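You operate a simulated robot arm through the tools that you are given. There is no shell and no other tool. Be economical: measure what you need, move in short steps, check, and stop when the job is done.

Carry out the task below with a simulated robot arm. There is one attempt and no reset: what you move stays moved.

JOB
Lock the blue pipe cap away in the red drawer.
Fine: the drawer ends shut with its yellow latch down; the other caps stay. Set down upright: what you pick out. Where these are worked on the way, their far stop is far enough and under half their travel is too little: red drawer.

Only the result counts: the job must be done as asked and must still hold three seconds after the hand-in. Knocking over, shifting, dropping, spilling or breaking anything else fails it. Lids that push on must go on centred and level and be pressed home; caps that screw on are set level and turned clockwise until they are tight.

ROBOT AND FRAMES
A 6-joint arm with a two-finger gripper, on a carriage that runs on a rail from [-0.335, -1.211] to [0.289, 1.044] (x, y) and turns from -2.635 to 3.176 rad about z. Base frame: it is fixed where the carriage stands at the start and does not move with it; the origin is on the floor, on the carriage's upright axis, x ahead of it, y to its left, z up. Readings come in m, rad, newtons and seconds.
Its first joint turns from -2.897 to 2.897 rad. Places, roughly: blue pipe cap, red pipe cap, yellow pipe cap [1, 0.75, 1]; inside of the red drawer [1.2, 0.2, 0.8]; red drawer [1.1, 0.2, 0.8]; yellow drawer latch [1, 0.1, 0.9]. Payload 2.54 kg.
The TCP is the grasp point between the finger pads, 0.023 m short of the fingertips. In the tool frame z runs along the fingers and y along their closing line. Largest opening 0.126 m; the body of the gripper starts 0.082 m behind the TCP.
Orientation is told as [roll, pitch, yaw] about the base's x, y, z axes, in that order, counted from this pose: with the fingers straight down and closing along the base's y, the tool's x points along the base's -x, its y along +y and its z along -z.

CONTROLS
- The arm moves only by the tool move_arm. Its argument "commands" is a list of rows, each a list of 7 numbers: the finger opening in m, from 0 to 0.126, then the shift along the tool's x, y, z in m, then the turn, a rotation vector about the tool's x, y, z in rad. In form: [[jaw, dx, dy, dz, ax, ay, az], ...]. A call has 1 to 10 rows; each row shifts and turns the commanded pose from where the row before left it, along the tool's axes as they then stand. A row lasts 0.2 s, in which the tool goes at most 0.05 m and 0.15 rad; a call with a longer step from one row to the next is refused whole, and so is a gripper value outside its range. Where a pose cannot be reached the arm comes as near as it can. A force on the tool above 40 N (or 10 N above the force at the start of the call, whichever is more), or a blocked arm, ends the call early, and 0.2 s more pass. The fingers move at their own pace and stop on an object; they squeeze with about 20 N. The grip force told is the motor's: it shows also when the fingers shut on nothing. Time passes only in rows, and 0.2 s behind the last, so rows that do not move let the fingers close. It gives the time, the measured TCP pose, the force on the tool (base axes), the opening and the grip force at its end, in the units of the frame above (readings bear some noise), with the torque about the TCP (base axes, N m) and any sound that the robot's microphone picked up.
- Cameras (640 x 400 px; columns grow to the right, rows downward): "scene" is now at [0.0644, 0.1904, 1.5881]; the picture's right is [-0.13, -0.99, 0.00], its down [-0.65, 0.09, -0.76] and it looks along [0.75, -0.10, -0.65] (base axes); focal length 255 px, centre (320, 200). "wrist" rides on the gripper at [0.082, 0.014, -0.122] in the tool frame; the picture's right is [-0.17, 0.99, 0.00], its down [-0.79, -0.13, -0.60] and it looks along [-0.59, -0.10, 0.80] (tool axes); focal length 243 px, centre (320, 200). There is no depth. A picture from a camera that has moved, and an enlarged one, comes with that camera's place and axes in the base frame and with its lens.
- capture(camera): a new picture of that camera. No time passes.
- move_column(by): slides the trunk up (or, below 0, down) by that many m; the arm and the scene camera ride with it, the base frame stays. It gives what a move gives, with no picture.
- drive_base(legs): drives the robot by 1 to 6 legs, each [ahead, left, turn to the left] in m, m and rad, along the robot's own axes; the way and the turn of a leg run together, so that a leg with both is an arc; at most 1.5 m and 3.142 rad a leg. The arm and the cameras ride along, it lands a little off, and it stops where it bumps. It keeps to its track: a leg is cut to what the track allows. It gives what a move gives.
- aim_head(pan, tilt): turns the head with the scene camera to pan (to the left, within 2.094 rad either way) and tilt (down, from -0.506 to 1.204), counted from straight ahead of the robot. It gives what a move gives.
- inspect(camera, box): a new picture of the part [left, top, right, bottom] of that camera's present view, enlarged. No time passes.
- sign_off(): hands the job in; it is judged then, once.

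Go step by step. Nothing tells you exact positions but the pictures and the camera data: compare them with the known pose of the tool, close in by small moves and look again before you grip or let go. The budget is 120 turns and 90 pictures, counting those below and the enlarged ones. Unless the task says otherwise, let go and move clear before handing in, and close with one line.

The tools are called by a JSON object that holds its "op" and its "data". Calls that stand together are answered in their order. move_arm: Moves the arm, as the interface text tells. Its arguments: {"type":"object","properties":{"commands":{"type":"array"}},"required":["commands"]} The other tools are called the same way: move_column (by) slides the trunk up or down; drive_base (legs) drives the base; aim_head (pan, tilt) turns the head that bears the scene camera; capture (camera) takes a picture; inspect (camera, box) takes an enlarged picture of a part of a camera's view; sign_off () hands the job in.

At the start:

```text
clock: 0.0
position: [0.458, 0.1833, 1.1408]
tcp_rot: [-0.001, 0.002, 0.0]
contact_force: [0.2, 0.1, 0.7]
moment: [0.01, -0.02, -0.05]
gripper_width: 0.1258
grasp_force: 0.1
trunk travel left (down, up): [-0.4, 0.09]
robot x, y, heading: [0.0009, 0.0013, -0.001]
head pan, tilt: [-0.134, 0.712]
```

scene: 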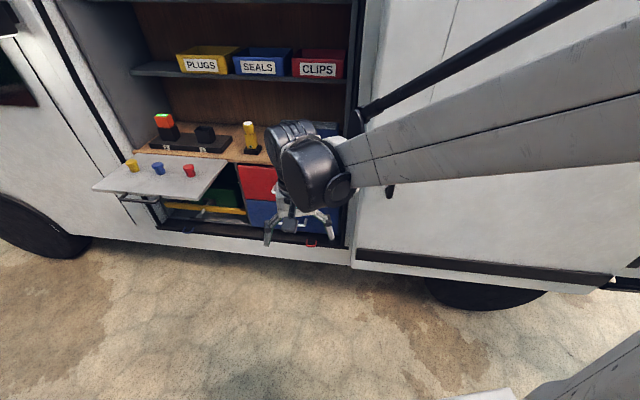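
wrist: 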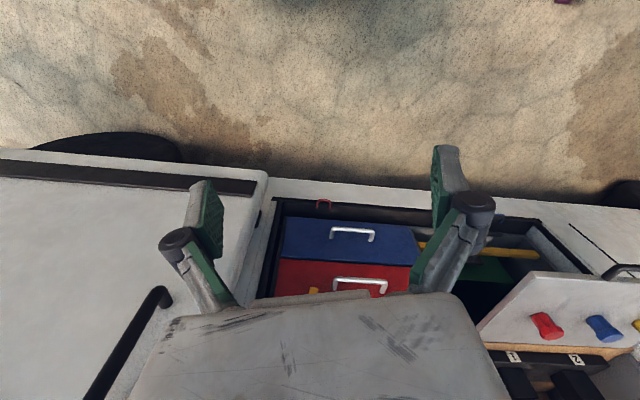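

I see the fold-down flap with three caps on it and a red drawer mostly hidden behind the arm. I'll enlarge both areas first.

{"op": "inspect", "data": {"camera": "scene", "box": [90, 100, 350, 260]}}

{"op": "inspect", "data": {"camera": "wrist", "box": [240, 180, 640, 400]}}

```text
2.46 times, centred on (220, 180) of scene
camera zoom: at [0.0644, 0.1904, 1.5881], right [-0.13, -0.99, 0.0], down [-0.65, 0.09, -0.76], along [0.75, -0.1, -0.65], focal length 628 px, centre (566, 249)
```

zoom: 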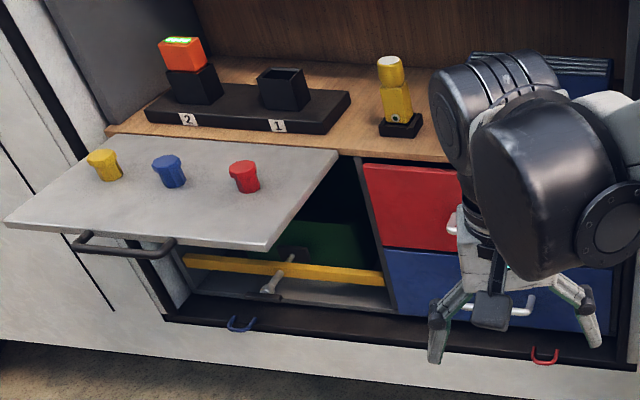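

```text
1.60 times, centred on (440, 290) of wrist
camera zoom: at [0.3764, 0.1978, 1.2641], right [0.17, 0.99, 0.0], down [0.79, -0.13, 0.6], along [0.59, -0.1, -0.8], focal length 388 px, centre (128, 56)
```

zoom: 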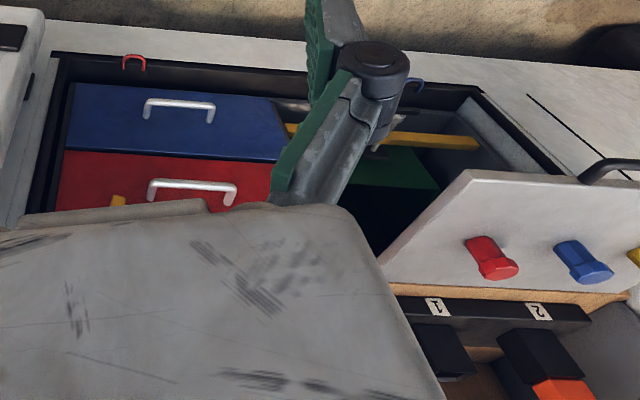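

The red drawer's face has a silver handle, and the yellow latch sits to its right. The arm blocks the view, so I'll swing it to the right and look again.

{"op": "move_arm", "data": {"commands": [[0.126, 0, -0.05, 0, 0, 0, 0], [0.126, 0, -0.05, 0, 0, 0, 0], [0.126, 0, -0.05, 0, 0, 0, 0], [0.126, 0, -0.05, 0, 0, 0, 0], [0.126, 0, -0.05, 0, 0, 0, 0], [0.126, 0, -0.05, 0, 0, 0, 0], [0.126, 0, -0.05, 0, 0, 0, 0]]}}

{"op": "inspect", "data": {"camera": "scene", "box": [90, 100, 350, 260]}}

{"op": "inspect", "data": {"camera": "scene", "box": [220, 140, 350, 220]}}

```text
clock: 1.6
position: [0.4583, -0.1645, 1.1403]
tcp_rot: [0.0, 0.001, 0.002]
contact_force: [0.4, -0.5, -0.8]
moment: [0.0, 0.02, 0.01]
gripper_width: 0.126
grasp_force: 0.1
trunk travel left (down, up): [-0.4, 0.09]
robot x, y, heading: [0.0022, -0.004, 0.002]
head pan, tilt: [-0.134, 0.712]
```

```text
2.46 times, centred on (220, 180) of scene
camera zoom: at [0.0645, 0.1902, 1.5881], right [-0.13, -0.99, 0.0], down [-0.65, 0.09, -0.76], along [0.75, -0.1, -0.65], focal length 628 px, centre (566, 249)
```

zoom: 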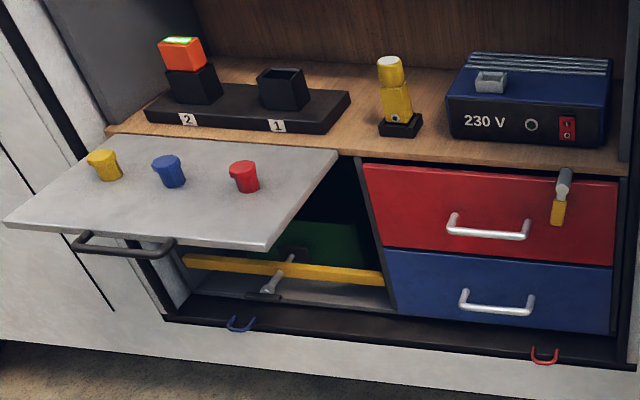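

```text
4.92 times, centred on (285, 180) of scene
camera zoom: at [0.0645, 0.1902, 1.5881], right [-0.13, -0.99, 0.0], down [-0.65, 0.09, -0.76], along [0.75, -0.1, -0.65], focal length 1257 px, centre (492, 298)
```

zoom: 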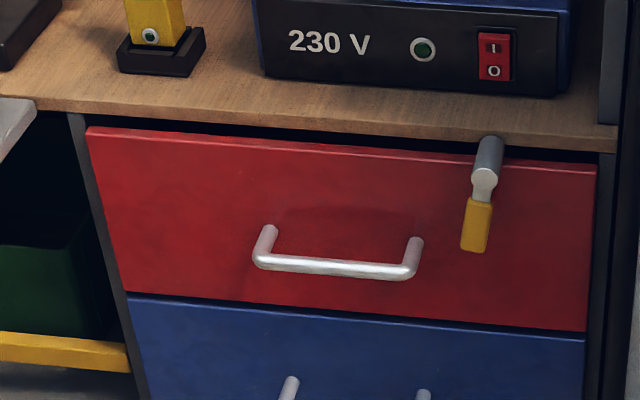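

The latch is a lever hanging on a pivot at about y 0.07, z 0.92, over the drawer's upper right. I'll drive to a spot that reaches both the drawer and the caps, then swing the tool horizontal.

{"op": "drive_base", "data": {"legs": [[0.09, 0.33, 0]]}}

{"op": "move_arm", "data": {"commands": [[0.126, 0, 0, 0, 0, -0.15, 0], [0.126, 0, 0, 0, 0, -0.15, 0], [0.126, 0, 0, 0, 0, -0.15, 0], [0.126, 0, 0, 0, 0, -0.15, 0], [0.126, 0, 0, 0, 0, -0.15, 0]]}}

{"op": "capture", "data": {"camera": "scene"}}

{"op": "capture", "data": {"camera": "wrist"}}

```text
clock: 3.8
position: [0.5487, 0.1641, 1.1399]
tcp_rot: [-0.001, -0.001, 0.003]
contact_force: [-0.2, -0.2, 0.6]
moment: [-0.02, -0.02, 0.0]
gripper_width: 0.126
grasp_force: 0.0
trunk travel left (down, up): [-0.4, 0.09]
robot x, y, heading: [0.0908, 0.3289, 0.004]
head pan, tilt: [-0.134, 0.712]
```

```text
clock: 5.0
position: [0.5493, 0.164, 1.1409]
tcp_rot: [-0.001, -0.753, 0.004]
contact_force: [-0.8, 0.3, -0.2]
moment: [0.03, 0.0, 0.0]
gripper_width: 0.126
grasp_force: 0.0
trunk travel left (down, up): [-0.4, 0.09]
robot x, y, heading: [0.0892, 0.3269, 0.006]
head pan, tilt: [-0.134, 0.712]
```

```text
83 pictures are left
camera scene: at [0.1539, 0.5169, 1.5881], right [-0.13, -0.99, 0.0], down [-0.65, 0.09, -0.76], along [0.75, -0.1, -0.65], focal length 255 px, centre (320, 200)
```

scene: 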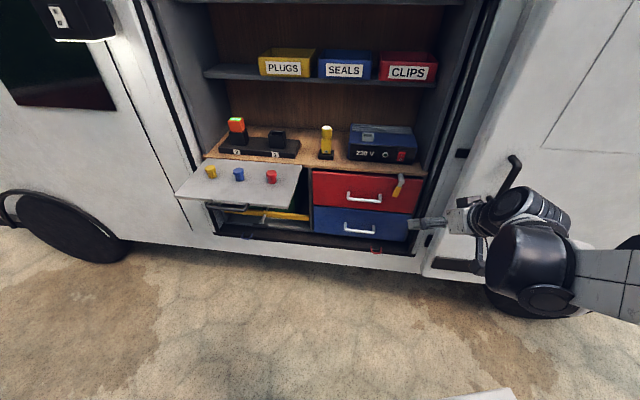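

```text
82 pictures are left
camera wrist: at [0.4071, 0.1777, 1.1743], right [0.12, 0.99, 0.11], down [0.17, -0.13, 0.98], along [0.98, -0.1, -0.18], focal length 243 px, centre (320, 200)
```

wrist: 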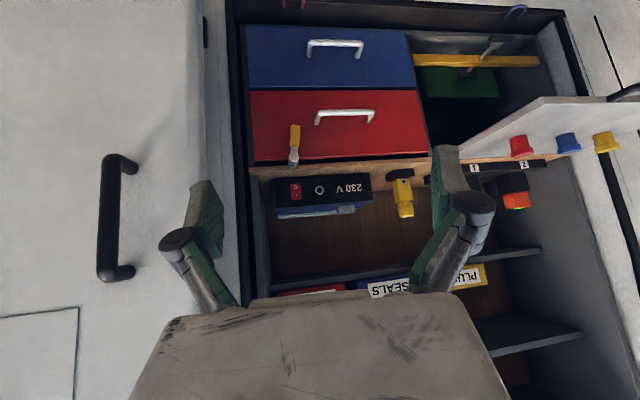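

Triangulating roughly, the latch pivot is near x 0.93, y 0.08, z 0.96. I'll finish levelling the tool and come closer in front of it.

{"op": "move_arm", "data": {"commands": [[0.126, 0, 0, 0, 0, -0.1363, 0], [0.126, 0, 0, 0, 0, -0.1363, 0], [0.126, 0, 0, 0, 0, -0.1363, 0], [0.126, 0, 0, 0, 0, -0.1363, 0], [0.126, 0, 0, 0, 0, -0.1363, 0], [0.126, 0, 0, 0, 0, -0.1363, 0]]}}

{"op": "move_arm", "data": {"commands": [[0.07, 0.04, -0.02, 0.02, 0, 0, 0], [0.07, 0.04, -0.02, 0.02, 0, 0, 0], [0.07, 0.04, -0.02, 0.02, 0, 0, 0], [0.07, 0.04, -0.02, 0.02, 0, 0, 0], [0.07, 0.04, 0, 0.02, 0, 0, 0], [0.07, 0.02, 0, 0.04, 0, 0, 0], [0.07, 0.02, 0, 0.04, 0, 0, 0]]}}

{"op": "capture", "data": {"camera": "wrist"}}

{"op": "capture", "data": {"camera": "scene"}}

```text
clock: 6.4
position: [0.5589, 0.1565, 1.2176]
tcp_rot: [-0.059, -1.565, 0.063]
contact_force: [0.2, 0.5, 0.6]
moment: [0.02, -0.01, 0.0]
gripper_width: 0.1259
grasp_force: 0.0
out of reach, approached as far as the arm can: row 4, 5, 6
trunk travel left (down, up): [-0.4, 0.09]
robot x, y, heading: [0.0918, 0.3294, 0.005]
head pan, tilt: [-0.134, 0.712]
```

```text
clock: 8.0
position: [0.7797, 0.0409, 1.1056]
tcp_rot: [-0.008, -1.569, 0.011]
contact_force: [-0.4, 0.0, 0.0]
moment: [0.0, -0.04, 0.0]
gripper_width: 0.0702
grasp_force: 0.0
out of reach, approached as far as the arm can: row 1, 2, 3, 4, 5
trunk travel left (down, up): [-0.4, 0.09]
robot x, y, heading: [0.0904, 0.3232, 0.005]
head pan, tilt: [-0.134, 0.712]
```

```text
81 pictures are left
camera wrist: at [0.6573, 0.0546, 1.0251], right [0.0, 0.99, 0.17], down [-0.59, -0.13, 0.79], along [0.8, -0.1, 0.59], focal length 243 px, centre (320, 200)
```

wrist: 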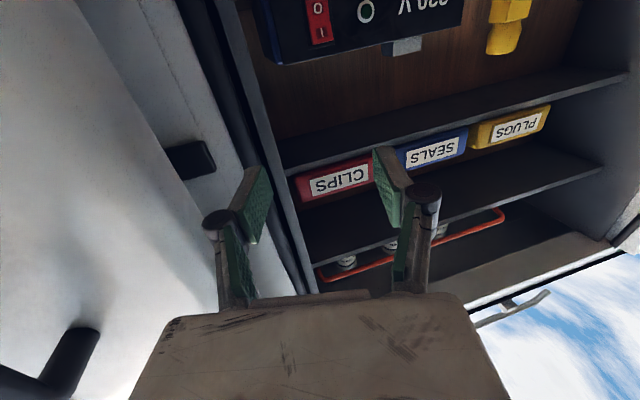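

```text
80 pictures are left
camera scene: at [0.154, 0.5169, 1.588], right [-0.13, -0.99, 0.0], down [-0.65, 0.09, -0.76], along [0.75, -0.1, -0.65], focal length 255 px, centre (320, 200)
```

scene: 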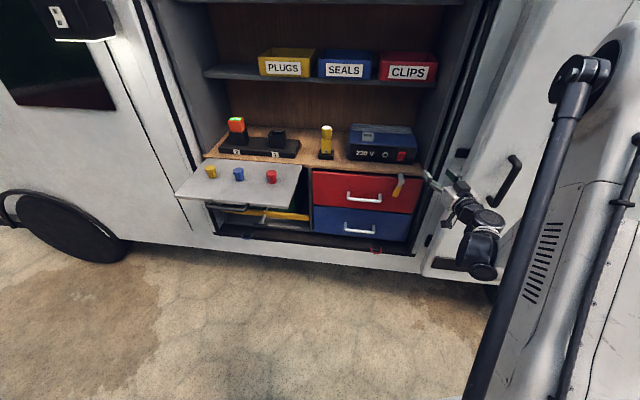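

The tool is level, but some steps were clipped by reach. I'll step down to latch height in front of the drawer and look again.

{"op": "move_arm", "data": {"commands": [[0.07, 0.04, 0.02, 0, 0, 0, 0], [0.07, 0.04, 0.02, 0, 0, 0, 0], [0.07, 0.04, 0, 0, 0, 0, 0], [0.07, 0.04, 0, 0, 0, 0, 0], [0.07, 0.03, 0, 0, 0, 0, 0]]}}

{"op": "capture", "data": {"camera": "wrist"}}

{"op": "inspect", "data": {"camera": "scene", "box": [300, 120, 500, 245]}}

```text
clock: 9.2
position: [0.862, 0.0305, 0.9895]
tcp_rot: [0.019, -1.566, -0.016]
contact_force: [0.0, 0.2, -0.6]
moment: [0.0, -0.01, -0.03]
gripper_width: 0.0699
grasp_force: 0.0
out of reach, approached as far as the arm can: row 1, 2, 3, 4, 5
trunk travel left (down, up): [-0.4, 0.09]
robot x, y, heading: [0.0934, 0.3257, 0.002]
head pan, tilt: [-0.134, 0.712]
```

```text
79 pictures are left
camera wrist: at [0.7419, 0.0447, 0.9097], right [0.0, 0.99, 0.17], down [-0.59, -0.14, 0.79], along [0.8, -0.1, 0.59], focal length 243 px, centre (320, 200)
```

wrist: 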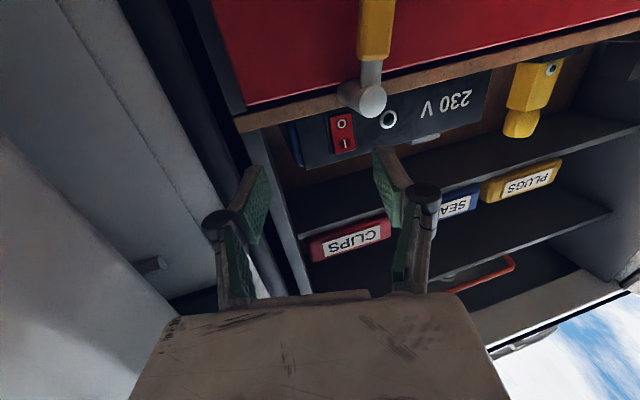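

```text
3.20 times, centred on (400, 182) of scene
camera zoom: at [0.1542, 0.5168, 1.588], right [-0.13, -0.99, 0.0], down [-0.65, 0.09, -0.76], along [0.75, -0.1, -0.65], focal length 817 px, centre (64, 256)
```

zoom: 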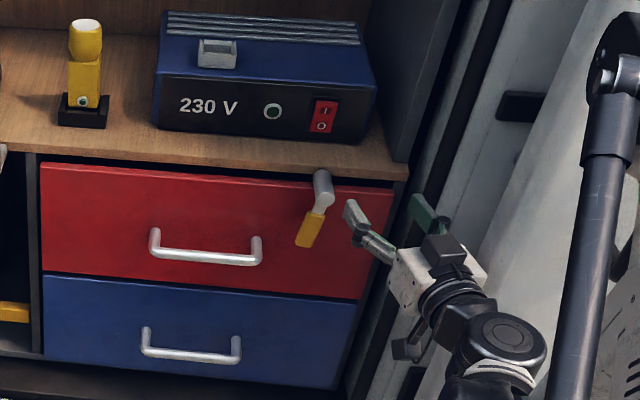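

The latch lever hangs from about z 0.967 down to 0.885, at x about 0.945 and y about 0.078. A wrist limit is hindering the arm, so I'll lower the trunk for a better posture.

{"op": "move_column", "data": {"by": -0.2}}

{"op": "move_arm", "data": {"commands": [[0.07, -0.03, 0.015, -0.01, 0, 0, 0], [0.07, -0.03, 0.015, -0.01, 0, 0, 0], [0.07, -0.03, 0.015, -0.01, 0, 0, 0], [0.07, -0.03, 0, 0, 0, 0, 0]]}}

{"op": "capture", "data": {"camera": "wrist"}}

{"op": "capture", "data": {"camera": "scene"}}

```text
clock: 11.4
position: [0.8626, 0.0303, 0.7919]
tcp_rot: [-0.005, -1.566, 0.009]
contact_force: [0.2, -0.5, 0.9]
moment: [-0.01, -0.03, 0.01]
gripper_width: 0.0703
grasp_force: 0.1
trunk travel left (down, up): [-0.2, 0.29]
robot x, y, heading: [0.0906, 0.3266, 0.006]
head pan, tilt: [-0.134, 0.712]
```

```text
clock: 12.4
position: [0.8334, 0.0759, 0.9097]
tcp_rot: [0.013, -1.568, -0.006]
contact_force: [1.2, -0.2, -0.1]
moment: [0.0, 0.0, 0.01]
gripper_width: 0.0701
grasp_force: 0.1
trunk travel left (down, up): [-0.2, 0.29]
robot x, y, heading: [0.0898, 0.3272, -0.001]
head pan, tilt: [-0.134, 0.712]
```

```text
77 pictures are left
camera wrist: at [0.7117, 0.0901, 0.8295], right [0.0, 0.99, 0.17], down [-0.59, -0.14, 0.79], along [0.8, -0.1, 0.59], focal length 243 px, centre (320, 200)
```

wrist: 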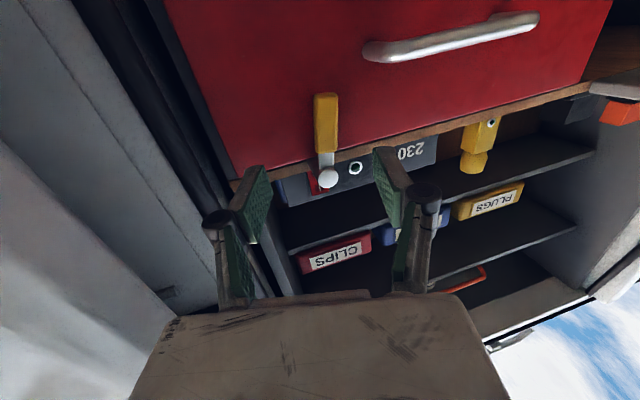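

```text
76 pictures are left
camera scene: at [0.1541, 0.5169, 1.3881], right [-0.13, -0.99, 0.0], down [-0.65, 0.09, -0.76], along [0.75, -0.1, -0.65], focal length 255 px, centre (320, 200)
```

scene: 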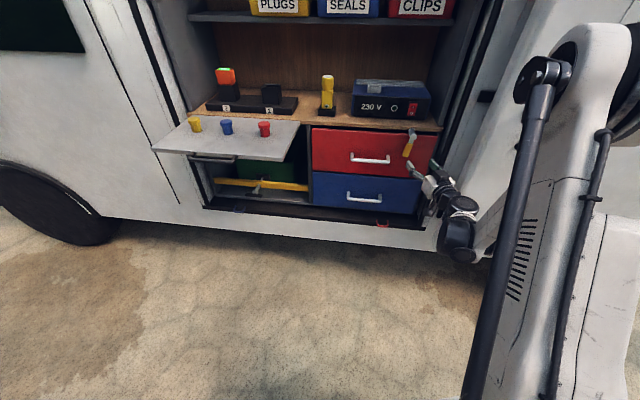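

The posture works now, with the yellow tip straight ahead near y 0.083, z 0.90. I'll advance with the jaws straddling it.

{"op": "move_arm", "data": {"commands": [[0.07, 0, 0.007, 0.03, 0, 0, 0], [0.07, 0.003, 0, 0.03, 0, 0, 0], [0.07, 0.0, 0, 0.03, 0, 0, 0]]}}

{"op": "capture", "data": {"camera": "wrist"}}

{"op": "inspect", "data": {"camera": "scene", "box": [340, 110, 500, 210]}}

```text
clock: 13.2
position: [0.9226, 0.0839, 0.9067]
tcp_rot: [0.005, -1.569, -0.003]
contact_force: [-0.1, -0.3, -0.5]
moment: [0.0, 0.02, -0.01]
gripper_width: 0.0702
grasp_force: 0.0
trunk travel left (down, up): [-0.2, 0.29]
robot x, y, heading: [0.0889, 0.3214, 0.007]
head pan, tilt: [-0.134, 0.712]
```

```text
75 pictures are left
camera wrist: at [0.8014, 0.0972, 0.8252], right [0.0, 0.99, 0.17], down [-0.59, -0.14, 0.79], along [0.8, -0.1, 0.59], focal length 243 px, centre (320, 200)
```

wrist: 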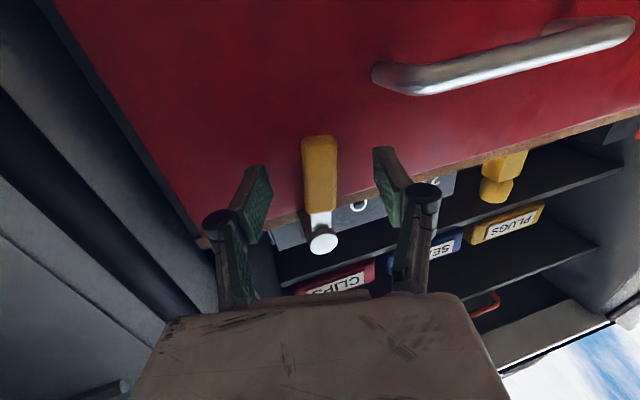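

```text
4.00 times, centred on (420, 160) of scene
camera zoom: at [0.1537, 0.517, 1.388], right [-0.13, -0.99, 0.0], down [-0.65, 0.09, -0.76], along [0.75, -0.1, -0.65], focal length 1021 px, centre (-80, 360)
```

zoom: 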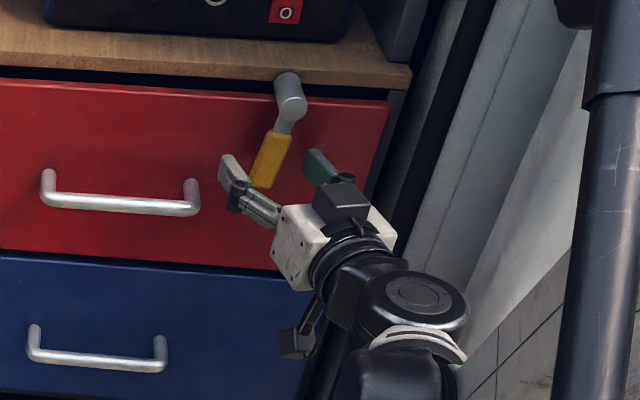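

The jaws straddle the yellow tip, with fingertips just at its front face. I'll advance about 2 cm more and check.

{"op": "move_arm", "data": {"commands": [[0.07, 0, 0.0, 0.01, 0, 0, 0], [0.07, 0.0, 0, 0.007, 0, 0, 0]]}}

{"op": "inspect", "data": {"camera": "wrist", "box": [200, 80, 440, 280]}}

{"op": "inspect", "data": {"camera": "scene", "box": [370, 120, 450, 170]}}

```text
clock: 13.8
position: [0.9404, 0.0824, 0.9058]
tcp_rot: [0.003, -1.568, 0.002]
contact_force: [-4.4, 0.4, -0.8]
moment: [0.02, -0.02, -0.15]
gripper_width: 0.0697
grasp_force: 0.2
trunk travel left (down, up): [-0.2, 0.29]
robot x, y, heading: [0.0901, 0.3242, 0.005]
head pan, tilt: [-0.134, 0.712]
```

```text
2.00 times, centred on (320, 180) of wrist
camera zoom: at [0.8182, 0.0971, 0.8257], right [0.0, 0.99, 0.17], down [-0.59, -0.14, 0.79], along [0.8, -0.1, 0.59], focal length 485 px, centre (320, 240)
```

zoom: 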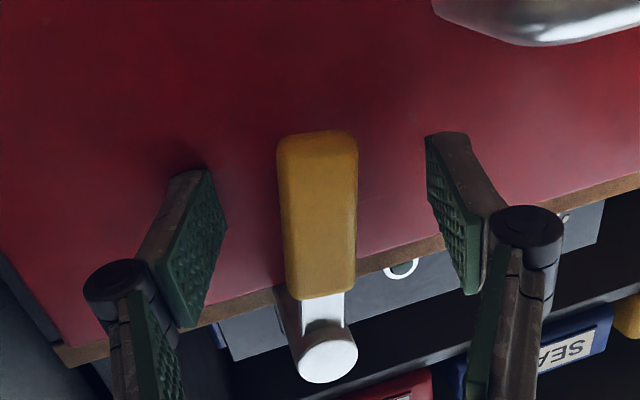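

```text
8.00 times, centred on (410, 145) of scene
camera zoom: at [0.1536, 0.517, 1.388], right [-0.13, -0.99, 0.0], down [-0.65, 0.09, -0.76], along [0.75, -0.1, -0.65], focal length 2042 px, centre (-400, 640)
```

zoom: 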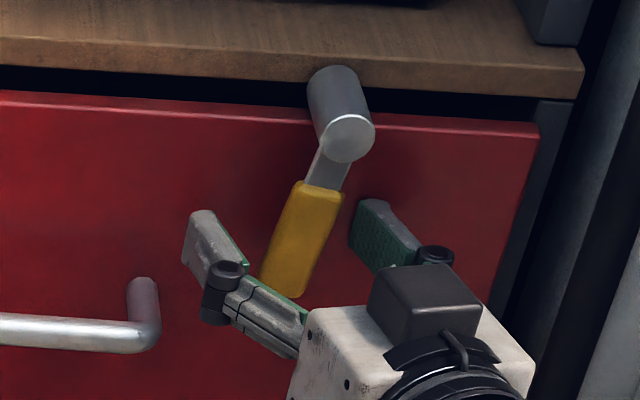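

The fingertips lightly touch the drawer face at about x 0.963. I'll back off 5 mm and grip the yellow tip.

{"op": "move_arm", "data": {"commands": [[0.07, -0.002, 0.0, -0.006, 0, 0, 0], [0.0, 0, 0, 0, 0, 0, 0], [0.0, 0, 0, 0, 0, 0, 0], [0.0, 0, 0, 0, 0, 0, 0]]}}

{"op": "inspect", "data": {"camera": "wrist", "box": [200, 80, 440, 280]}}

```text
clock: 14.8
position: [0.9349, 0.0826, 0.909]
tcp_rot: [0.353, -1.566, -0.349]
contact_force: [5.1, -5.0, 2.6]
moment: [1.09, 0.2, -0.17]
gripper_width: 0.0252
grasp_force: 44.9
trunk travel left (down, up): [-0.2, 0.29]
robot x, y, heading: [0.0916, 0.3255, 0.001]
head pan, tilt: [-0.134, 0.712]
```

```text
2.00 times, centred on (320, 180) of wrist
camera zoom: at [0.8131, 0.0961, 0.8282], right [0.0, 0.99, 0.17], down [-0.59, -0.14, 0.79], along [0.8, -0.1, 0.59], focal length 485 px, centre (320, 240)
```

zoom: 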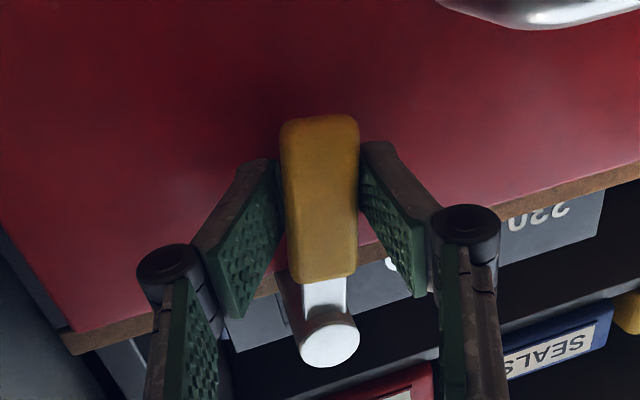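

The lever is gripped at a 25 mm opening. I'll try a small swing about the pivot to the left and watch the force.

{"op": "move_arm", "data": {"commands": [[0.0, -0.001, 0.0091, 0, 0, 0, 0.15], [0.0, -0.001, 0.0091, 0, 0, 0, 0.15]]}}

{"op": "inspect", "data": {"camera": "wrist", "box": [200, 80, 440, 280]}}

```text
clock: 15.2
position: [0.936, 0.0829, 0.908]
tcp_rot: [1.533, -1.459, -1.537]
contact_force: [11.1, -8.7, -3.4]
moment: [0.64, 0.6, -0.11]
gripper_width: 0.0218
grasp_force: 44.6
trunk travel left (down, up): [-0.2, 0.29]
robot x, y, heading: [0.0869, 0.3271, 0.003]
head pan, tilt: [-0.134, 0.712]
stopped in row 1: the force on the tool passed its limit at 48 N (the readings are from after the stop); the commanded pose is now the measured one
```

```text
2.00 times, centred on (320, 180) of wrist
camera zoom: at [0.8138, 0.1068, 0.8302], right [0.01, 0.96, 0.28], down [-0.6, -0.22, 0.77], along [0.8, -0.17, 0.57], focal length 485 px, centre (320, 240)
```

zoom: 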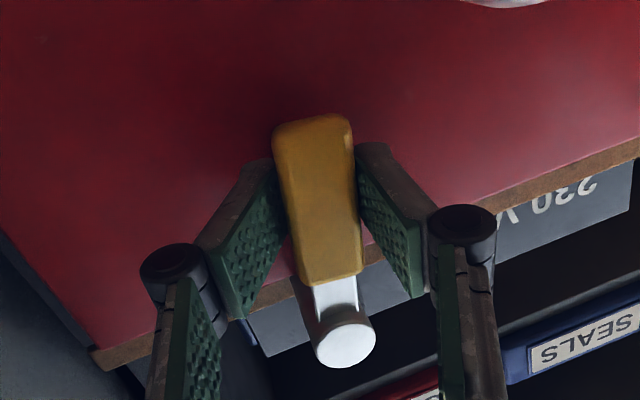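

Swinging left is blocked, so I'll try the lever to the right.

{"op": "move_arm", "data": {"commands": [[0.0, -0.0, -0.003, 0, 0, 0, -0.11], [0.0, -0.0005, -0.0061, 0, 0, 0, -0.1], [0.0, 0, -0.0061, 0, 0, 0, -0.1]]}}

{"op": "inspect", "data": {"camera": "wrist", "box": [200, 80, 440, 280]}}

```text
clock: 16.0
position: [0.9362, 0.0816, 0.9114]
tcp_rot: [-1.555, -1.384, 1.569]
contact_force: [-2.6, 6.2, 2.1]
moment: [1.84, 0.09, 0.02]
gripper_width: 0.0307
grasp_force: 44.6
trunk travel left (down, up): [-0.2, 0.29]
robot x, y, heading: [0.0888, 0.3277, 0.007]
head pan, tilt: [-0.134, 0.712]
stopped in row 3: the force on the tool passed its limit at 43 N (the readings are from after the stop); the commanded pose is now the measured one
```

```text
2.00 times, centred on (320, 180) of wrist
camera zoom: at [0.815, 0.0786, 0.8293], right [-0.01, 1.0, -0.02], down [-0.6, 0.01, 0.8], along [0.8, 0.02, 0.59], focal length 485 px, centre (320, 240)
```

zoom: 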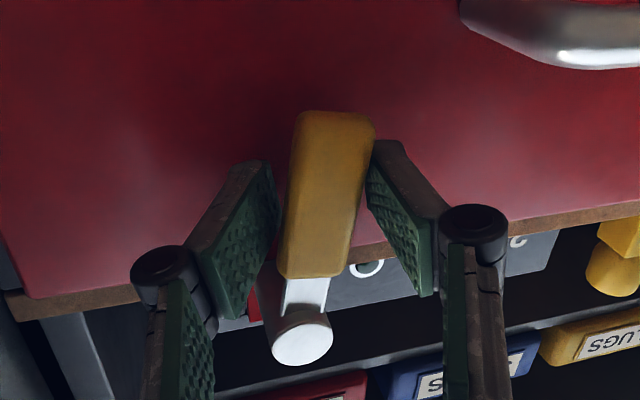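

The lever did not follow in either direction; the jaws only twisted on it. I'll open, square up again and look at the lever more closely.

{"op": "move_arm", "data": {"commands": [[0.06, 0, 0, 0, 0, 0, 0], [0.06, 0, 0, 0, 0, 0, 0.1], [0.06, 0, 0, 0, 0, 0, 0.09], [0.06, 0.0, 0, -0.05, 0, 0, 0], [0.06, 0.05, 0, -0.04, 0, 0, 0], [0.06, 0.05, 0, 0, 0, 0, 0]]}}

{"op": "inspect", "data": {"camera": "scene", "box": [370, 110, 450, 160]}}

{"op": "capture", "data": {"camera": "wrist"}}

```text
refused: row 5 steps farther than a row can; nothing moved
```

```text
8.00 times, centred on (410, 135) of scene
camera zoom: at [0.1532, 0.5185, 1.388], right [-0.13, -0.99, 0.0], down [-0.65, 0.08, -0.76], along [0.75, -0.1, -0.65], focal length 2042 px, centre (-400, 720)
```

zoom: 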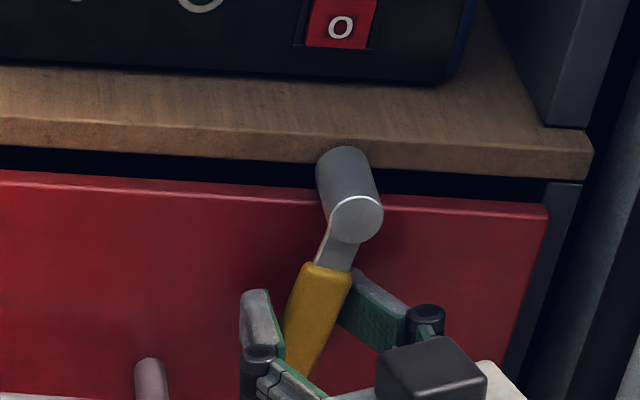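

```text
67 pictures are left
camera wrist: at [0.815, 0.0786, 0.8293], right [-0.01, 1.0, -0.02], down [-0.6, 0.01, 0.8], along [0.8, 0.02, 0.59], focal length 243 px, centre (320, 200)
```

wrist: 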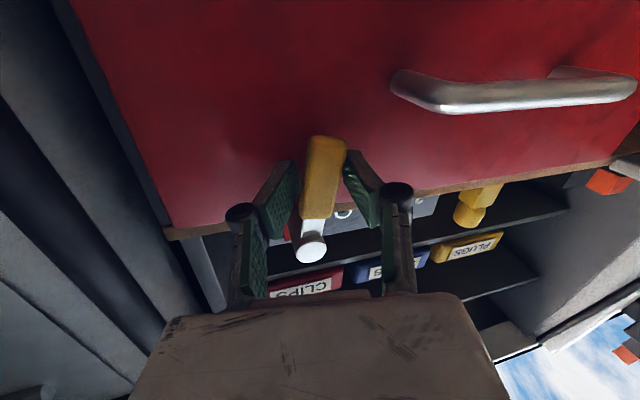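

The lever still hangs vertical. I'll release it and instead push it sideways at the tip with a closed finger, first from the left.

{"op": "move_arm", "data": {"commands": [[0.07, 0, 0, 0, 0, 0, 0], [0.07, 0, 0, 0, 0, 0, 0.1], [0.07, 0, 0, 0, 0, 0, 0.09], [0.07, 0.0, 0, -0.03, 0, 0, 0], [0.0, 0.012, 0.03, -0.02, 0, 0, 0], [0.0, 0, 0.01, 0, 0, 0, 0], [0.0, 0, 0, 0, 0, 0, 0], [0.0, 0, 0, 0.045, 0, 0, 0]]}}

{"op": "capture", "data": {"camera": "wrist"}}

```text
clock: 17.8
position: [0.9301, 0.1202, 0.9001]
tcp_rot: [0.218, -1.568, -0.208]
contact_force: [0.1, -0.1, 1.0]
moment: [0.02, 0.06, -0.01]
gripper_width: 0.0002
grasp_force: 20.7
trunk travel left (down, up): [-0.2, 0.29]
robot x, y, heading: [0.0892, 0.328, 0.003]
head pan, tilt: [-0.134, 0.712]
```

```text
66 pictures are left
camera wrist: at [0.8087, 0.1325, 0.8192], right [-0.01, 0.99, 0.17], down [-0.59, -0.14, 0.79], along [0.8, -0.09, 0.59], focal length 243 px, centre (320, 200)
```

wrist: 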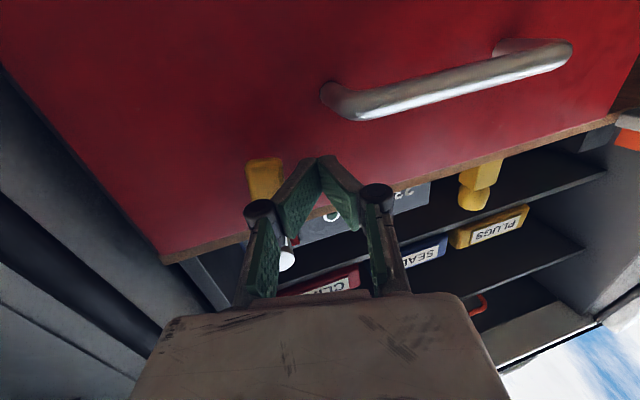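

{"op": "move_arm", "data": {"commands": [[0.0, 0, -0.01, 0, 0, 0, 0], [0.0, 0, -0.01, 0, 0, 0, 0], [0.0, 0, -0.01, 0, 0, 0, 0], [0.0, 0, -0.01, 0, 0, 0, 0], [0.0, 0, -0.01, 0, 0, 0, 0]]}}

{"op": "capture", "data": {"camera": "wrist"}}

```text
clock: 18.4
position: [0.9312, 0.1134, 0.8982]
tcp_rot: [0.179, -1.567, -0.15]
contact_force: [-5.1, 7.4, 0.7]
moment: [0.1, 0.12, 0.06]
gripper_width: 0.0
grasp_force: 19.8
trunk travel left (down, up): [-0.2, 0.29]
robot x, y, heading: [0.0917, 0.3252, 0.011]
head pan, tilt: [-0.134, 0.712]
stopped in row 3: the force on the tool passed its limit at 48 N (the readings are from after the stop); the commanded pose is now the measured one
```

```text
65 pictures are left
camera wrist: at [0.8091, 0.1235, 0.8184], right [-0.03, 0.99, 0.17], down [-0.59, -0.15, 0.79], along [0.81, -0.08, 0.59], focal length 243 px, centre (320, 200)
```

wrist: 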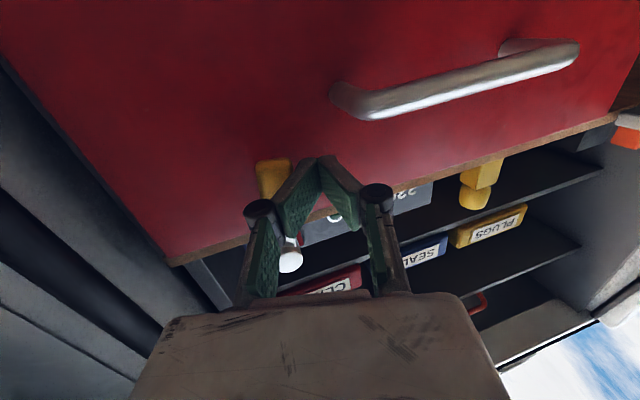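

Pushing right meets a rigid stop. I'll go round and push gently from the right side toward the left.

{"op": "move_arm", "data": {"commands": [[0.0, 0, 0.006, 0, 0, 0, 0], [0.0, 0, 0, -0.05, 0, 0, 0], [0.0, 0, -0.04, 0, 0, 0, 0], [0.0, 0, -0.04, 0, 0, 0, 0], [0.0, 0, 0, 0.05, 0, 0, 0]]}}

{"op": "move_arm", "data": {"commands": [[0.0, 0, 0.004, 0, 0, 0, 0], [0.0, 0, 0.004, 0, 0, 0, 0], [0.0, 0, 0.004, 0, 0, 0, 0], [0.0, 0, 0.004, 0, 0, 0, 0], [0.0, 0, 0.004, 0, 0, 0, 0], [0.0, 0, 0.004, 0, 0, 0, 0], [0.0, 0, 0.004, 0, 0, 0, 0]]}}

{"op": "capture", "data": {"camera": "wrist"}}

```text
clock: 19.6
position: [0.9313, 0.0362, 0.8986]
tcp_rot: [0.314, -1.569, -0.287]
contact_force: [0.1, -0.1, 0.9]
moment: [0.03, 0.05, 0.02]
gripper_width: 0.0002
grasp_force: 20.0
trunk travel left (down, up): [-0.2, 0.29]
robot x, y, heading: [0.0942, 0.3281, 0.01]
head pan, tilt: [-0.134, 0.712]
```

```text
clock: 21.2
position: [0.9314, 0.065, 0.8989]
tcp_rot: [0.292, -1.568, -0.264]
contact_force: [0.2, -3.5, -1.0]
moment: [0.02, 0.03, -0.02]
gripper_width: 0.0001
grasp_force: 20.0
trunk travel left (down, up): [-0.2, 0.29]
robot x, y, heading: [0.0888, 0.3273, 0.007]
head pan, tilt: [-0.134, 0.712]
```

```text
64 pictures are left
camera wrist: at [0.81, 0.0752, 0.8178], right [-0.02, 0.99, 0.17], down [-0.59, -0.15, 0.79], along [0.81, -0.08, 0.59], focal length 243 px, centre (320, 200)
```

wrist: 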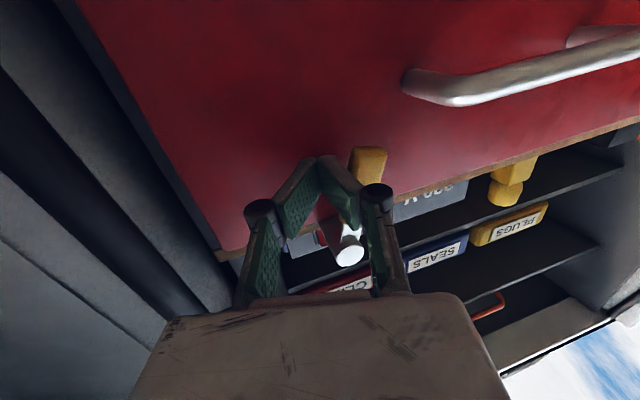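

{"op": "move_arm", "data": {"commands": [[0.0, 0, 0.004, 0, 0, 0, 0], [0.0, 0, 0.004, 0, 0, 0, 0], [0.0, 0, 0.004, 0, 0, 0, 0], [0.0, 0, 0.004, 0, 0, 0, 0], [0.0, 0, 0.004, 0, 0, 0, 0], [0.0, 0, 0.004, 0, 0, 0, 0], [0.0, 0, 0.004, 0, 0, 0, 0]]}}

{"op": "capture", "data": {"camera": "wrist"}}

{"op": "inspect", "data": {"camera": "scene", "box": [370, 110, 450, 160]}}

```text
clock: 22.9
position: [0.9328, 0.0941, 0.8988]
tcp_rot: [0.27, -1.566, -0.243]
contact_force: [0.1, -2.6, -0.9]
moment: [0.03, 0.01, 0.02]
gripper_width: 0.0
grasp_force: 20.1
trunk travel left (down, up): [-0.2, 0.29]
robot x, y, heading: [0.0928, 0.324, 0.003]
head pan, tilt: [-0.134, 0.712]
```

```text
63 pictures are left
camera wrist: at [0.8097, 0.1047, 0.818], right [-0.03, 0.99, 0.17], down [-0.59, -0.15, 0.79], along [0.81, -0.08, 0.59], focal length 243 px, centre (320, 200)
```

wrist: 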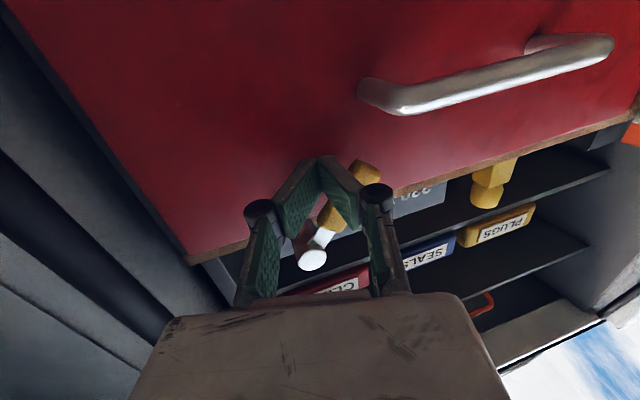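

```text
8.00 times, centred on (410, 135) of scene
camera zoom: at [0.1531, 0.5179, 1.3881], right [-0.13, -0.99, 0.0], down [-0.65, 0.08, -0.76], along [0.75, -0.1, -0.65], focal length 2042 px, centre (-400, 720)
```

zoom: 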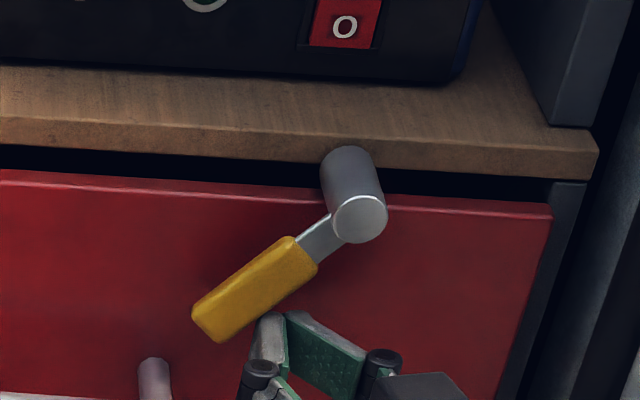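

The latch swings freely to the left. I'll keep pushing along its arc, up and to the left.

{"op": "move_arm", "data": {"commands": [[0.0, -0.005, 0.007, 0, 0, 0, 0], [0.0, -0.005, 0.007, 0, 0, 0, 0], [0.0, -0.007, 0.006, 0, 0, 0, 0], [0.0, -0.008, 0.004, 0, 0, 0, 0], [0.0, -0.01, 0.002, 0, 0, 0, 0], [0.0, -0.01, 0, 0, 0, 0, 0], [0.0, -0.01, 0, 0, 0, 0, 0], [0.0, -0.01, 0, 0, 0, 0, 0]]}}

{"op": "inspect", "data": {"camera": "scene", "box": [370, 110, 450, 160]}}

```text
clock: 24.4
position: [0.9323, 0.1211, 0.9461]
tcp_rot: [-0.121, -1.563, 0.151]
contact_force: [-0.6, 0.2, -27.9]
moment: [0.34, 0.38, -0.02]
gripper_width: 0.0002
grasp_force: 20.3
trunk travel left (down, up): [-0.2, 0.29]
robot x, y, heading: [0.0923, 0.3283, 0.011]
head pan, tilt: [-0.134, 0.712]
stopped in row 7: the force on the tool passed its limit at 59 N (the readings are from after the stop); the commanded pose is now the measured one
```

```text
8.00 times, centred on (410, 135) of scene
camera zoom: at [0.1552, 0.5178, 1.3877], right [-0.13, -0.99, 0.0], down [-0.65, 0.08, -0.76], along [0.75, -0.09, -0.65], focal length 2042 px, centre (-400, 720)
```

zoom: 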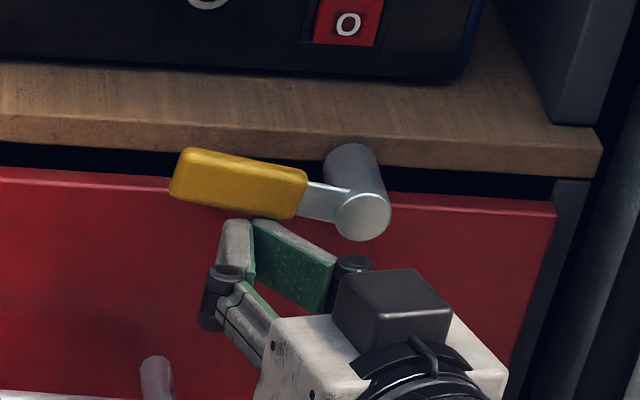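

The latch is up against its far stop, about horizontal. I'll back off and check that it stays there and what the handle looks like.

{"op": "move_arm", "data": {"commands": [[0.0, 0.01, 0, 0, 0, 0, 0], [0.0, 0.01, 0, 0, 0, 0, 0], [0.0, 0.02, 0, -0.02, 0, 0, 0], [0.07, 0, 0.01, -0.05, 0, 0, 0], [0.07, 0.015, 0.02, -0.03, 0, 0, 0], [0.07, 0, 0.03, 0, 0, 0, 0], [0.07, 0, 0, 0, 0, 0, 0]]}}

{"op": "capture", "data": {"camera": "wrist"}}

{"op": "inspect", "data": {"camera": "scene", "box": [290, 110, 450, 210]}}

```text
refused: row 4 steps farther than a row can; nothing moved
```

```text
60 pictures are left
camera wrist: at [0.8101, 0.1316, 0.8663], right [-0.03, 0.99, 0.16], down [-0.59, -0.15, 0.8], along [0.81, -0.07, 0.58], focal length 243 px, centre (320, 200)
```

wrist: 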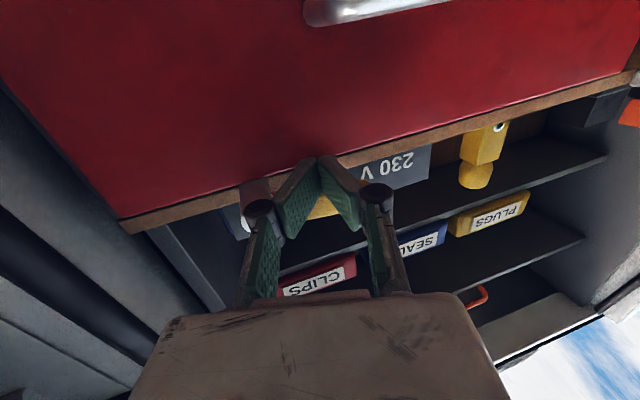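

```text
4.00 times, centred on (370, 160) of scene
camera zoom: at [0.1552, 0.5178, 1.3877], right [-0.13, -0.99, 0.0], down [-0.65, 0.08, -0.76], along [0.75, -0.09, -0.65], focal length 1021 px, centre (120, 360)
```

zoom: 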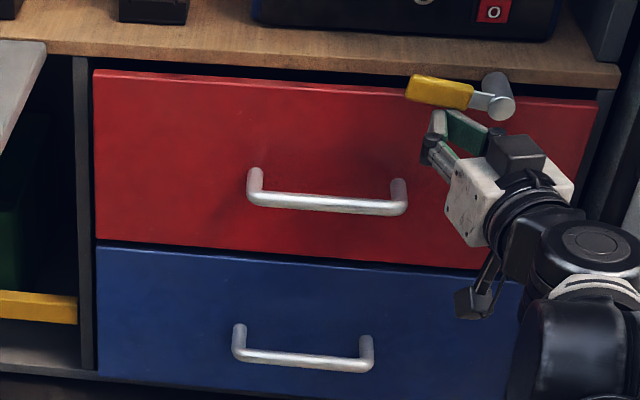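

The handle ends triangulate to about (0.971, 0.142) and (1.00, 0.286), at z about 0.85, so the van face is yawed about 15°, parallel to the rail. I'll back out, yaw the tool to match, and roll it 90° to grip the bar.

{"op": "move_arm", "data": {"commands": [[0.0, 0.01, 0, 0, 0, 0, 0], [0.0, 0.01, 0, 0, 0, 0, 0], [0.0, 0.01, 0, -0.03, 0, 0, 0], [0.07, 0, 0.01, -0.04, 0, 0, 0], [0.07, 0.02, 0.02, -0.03, 0.136, 0, 0], [0.07, 0.02, 0.02, -0.02, 0.136, 0, 0]]}}

{"op": "move_arm", "data": {"commands": [[0.06, 0, 0, 0, 0, 0, 0.15], [0.06, 0, 0, 0, 0, 0, 0.15], [0.06, 0, 0, 0, 0, 0, 0.15], [0.06, 0, 0, 0, 0, 0, 0.15], [0.06, 0, 0, 0, 0, 0, 0.15], [0.06, 0, 0, 0, 0, 0, 0.15], [0.06, 0, 0, 0, 0, 0, 0.15], [0.06, 0, 0, 0, 0, 0, 0.15], [0.06, 0, 0, 0, 0, 0, 0.15], [0.06, 0, 0, 0, 0, 0, 0.15]]}}

{"op": "capture", "data": {"camera": "wrist"}}

{"op": "inspect", "data": {"camera": "scene", "box": [290, 110, 450, 210]}}

```text
clock: 25.8
position: [0.8335, 0.1611, 0.9068]
tcp_rot: [-0.879, -1.569, 0.646]
contact_force: [-0.9, -0.8, 2.0]
moment: [0.02, 0.02, 0.07]
gripper_width: 0.0704
grasp_force: 0.1
out of reach, approached as far as the arm can: row 6
trunk travel left (down, up): [-0.2, 0.29]
robot x, y, heading: [0.0929, 0.3261, 0.006]
head pan, tilt: [-0.134, 0.712]
```

```text
clock: 28.0
position: [0.8349, 0.164, 0.9064]
tcp_rot: [1.566, -0.073, -1.813]
contact_force: [0.3, 0.6, 0.0]
moment: [-0.03, 0.01, -0.01]
gripper_width: 0.06
grasp_force: 0.0
trunk travel left (down, up): [-0.2, 0.29]
robot x, y, heading: [0.0944, 0.328, 0.01]
head pan, tilt: [-0.134, 0.712]
```

```text
58 pictures are left
camera wrist: at [0.7361, 0.2734, 0.9162], right [-0.02, -0.09, 1.0], down [-0.77, -0.63, -0.07], along [0.63, -0.77, -0.06], focal length 243 px, centre (320, 200)
```

wrist: 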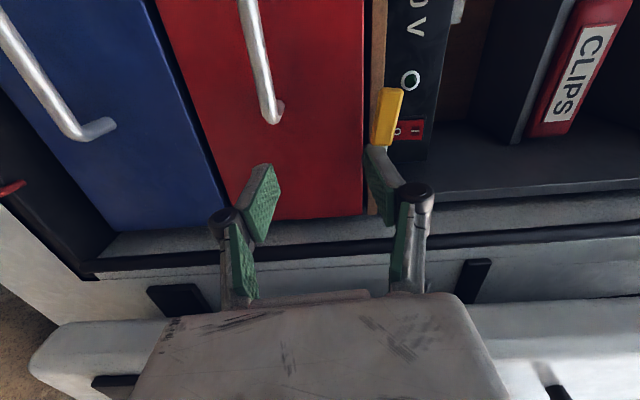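

```text
4.00 times, centred on (370, 160) of scene
camera zoom: at [0.1531, 0.5183, 1.3881], right [-0.13, -0.99, 0.0], down [-0.65, 0.08, -0.76], along [0.75, -0.09, -0.65], focal length 1021 px, centre (120, 360)
```

zoom: 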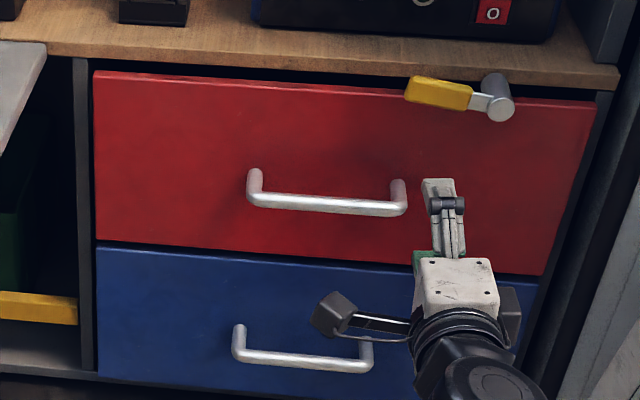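

The latch stays up by itself. The bar is at z about 0.854, so I'll line the tool up in front of its centre.

{"op": "move_arm", "data": {"commands": [[0.06, 0, 0, 0, 0, 0, 0.07], [0.06, 0.03, -0.017, 0, 0, 0, 0], [0.06, 0.03, -0.017, 0.0, 0, 0, 0], [0.06, 0.022, -0.018, 0.02, 0, 0, 0], [0.06, 0, 0, 0.04, 0, 0, 0]]}}

{"op": "capture", "data": {"camera": "wrist"}}

{"op": "inspect", "data": {"camera": "scene", "box": [290, 110, 450, 210]}}

```text
clock: 29.2
position: [0.9254, 0.2265, 0.8672]
tcp_rot: [1.566, -0.005, -1.815]
contact_force: [-0.3, 0.9, 0.5]
moment: [0.04, 0.06, 0.0]
gripper_width: 0.0601
grasp_force: 0.0
out of reach, approached as far as the arm can: row 2, 3
trunk travel left (down, up): [-0.2, 0.29]
robot x, y, heading: [0.0898, 0.324, 0.007]
head pan, tilt: [-0.134, 0.712]
```

```text
56 pictures are left
camera wrist: at [0.8282, 0.3371, 0.8827], right [-0.04, -0.16, 0.99], down [-0.77, -0.62, -0.13], along [0.64, -0.77, -0.1], focal length 243 px, centre (320, 200)
```

wrist: 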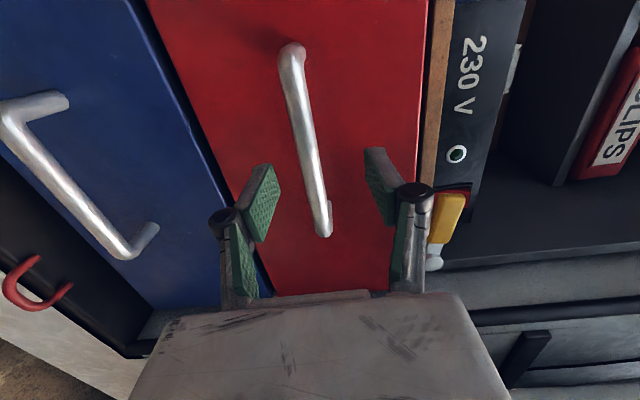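

```text
4.00 times, centred on (370, 160) of scene
camera zoom: at [0.1524, 0.5186, 1.388], right [-0.13, -0.99, 0.0], down [-0.65, 0.08, -0.76], along [0.75, -0.09, -0.65], focal length 1021 px, centre (120, 360)
```

zoom: 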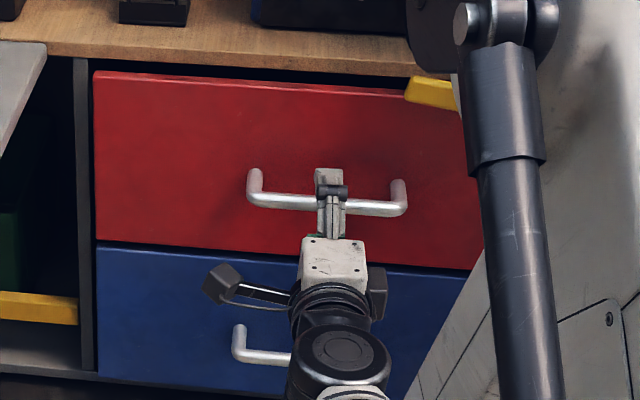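

The bar passes between the fingers at z about 0.86. I'll advance about 5.5 cm and close on it.

{"op": "move_arm", "data": {"commands": [[0.06, 0, -0.006, 0.02, 0, 0, 0], [0.06, 0, 0, 0.02, 0, 0, 0], [0.06, 0, 0, 0.014, 0, 0, 0]]}}

{"op": "inspect", "data": {"camera": "wrist", "box": [200, 20, 440, 220]}}

```text
clock: 30.0
position: [0.978, 0.2146, 0.8621]
tcp_rot: [1.566, -0.003, -1.813]
contact_force: [0.2, -0.1, 0.0]
moment: [0.01, -0.02, 0.01]
gripper_width: 0.0597
grasp_force: 0.1
trunk travel left (down, up): [-0.2, 0.29]
robot x, y, heading: [0.0882, 0.3254, 0.009]
head pan, tilt: [-0.134, 0.712]
```

```text
2.00 times, centred on (320, 120) of wrist
camera zoom: at [0.8801, 0.3238, 0.8768], right [-0.03, -0.16, 0.99], down [-0.77, -0.62, -0.13], along [0.64, -0.77, -0.1], focal length 485 px, centre (320, 360)
```

zoom: 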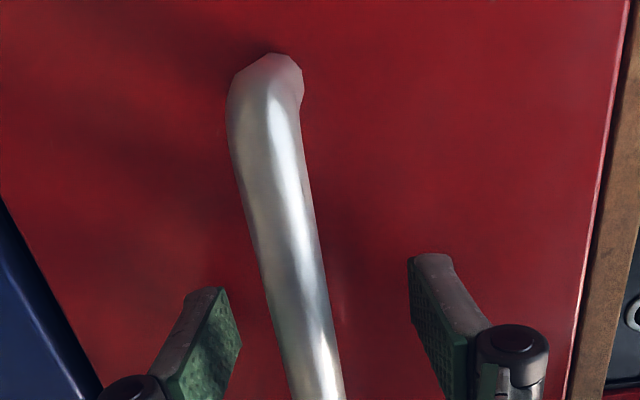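

{"op": "move_arm", "data": {"commands": [[0.0, 0, 0, 0, 0, 0, 0], [0.0, 0, 0, 0, 0, 0, 0], [0.0, 0, 0, 0, 0, 0, 0]]}}

{"op": "capture", "data": {"camera": "wrist"}}

```text
clock: 30.8
position: [0.9786, 0.2132, 0.8621]
tcp_rot: [1.566, -0.003, -1.812]
contact_force: [0.5, -1.1, -3.2]
moment: [-0.09, -0.01, 0.03]
gripper_width: 0.0003
grasp_force: 19.6
trunk travel left (down, up): [-0.2, 0.29]
robot x, y, heading: [0.0892, 0.3226, 0.014]
head pan, tilt: [-0.134, 0.712]
```

```text
53 pictures are left
camera wrist: at [0.8802, 0.3239, 0.8766], right [-0.03, -0.16, 0.99], down [-0.77, -0.62, -0.13], along [0.64, -0.77, -0.1], focal length 243 px, centre (320, 200)
```

wrist: 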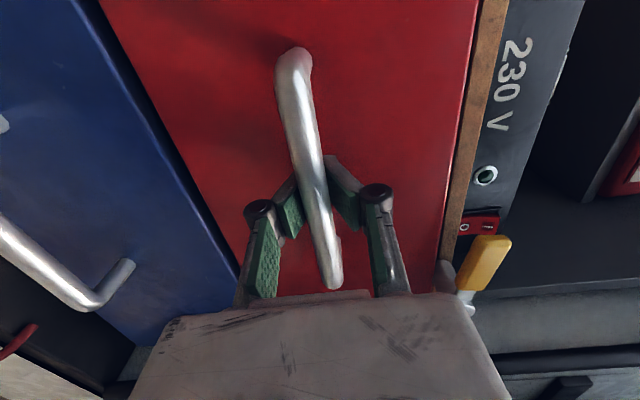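

The fingers closed behind the bar and trap it like a hook, which is fine for pulling. I'll pull the drawer straight out.

{"op": "move_arm", "data": {"commands": [[0.0, 0, 0, -0.02, 0, 0, 0], [0.0, 0, 0, -0.02, 0, 0, 0], [0.0, 0, 0, -0.02, 0, 0, 0], [0.0, 0, 0, -0.02, 0, 0, 0], [0.0, 0, 0, -0.02, 0, 0, 0]]}}

{"op": "capture", "data": {"camera": "scene"}}

```text
clock: 32.1
position: [0.8865, 0.2367, 0.8626]
tcp_rot: [1.564, -0.006, -1.815]
contact_force: [-0.5, 0.7, -21.8]
moment: [-0.31, -0.19, 0.02]
gripper_width: 0.0
grasp_force: 20.0
out of reach, approached as far as the arm can: row 5
trunk travel left (down, up): [-0.2, 0.29]
robot x, y, heading: [0.0899, 0.3256, 0.013]
head pan, tilt: [-0.134, 0.712]
stopped in row 5: the force on the tool passed its limit at 44 N (the readings are from after the stop); the commanded pose is now the measured one
```

```text
52 pictures are left
camera scene: at [0.1547, 0.5181, 1.388], right [-0.13, -0.99, 0.0], down [-0.65, 0.08, -0.76], along [0.75, -0.09, -0.65], focal length 255 px, centre (320, 200)
```

scene: 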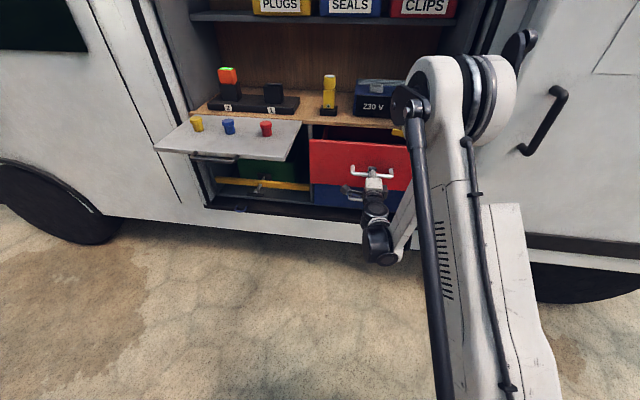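

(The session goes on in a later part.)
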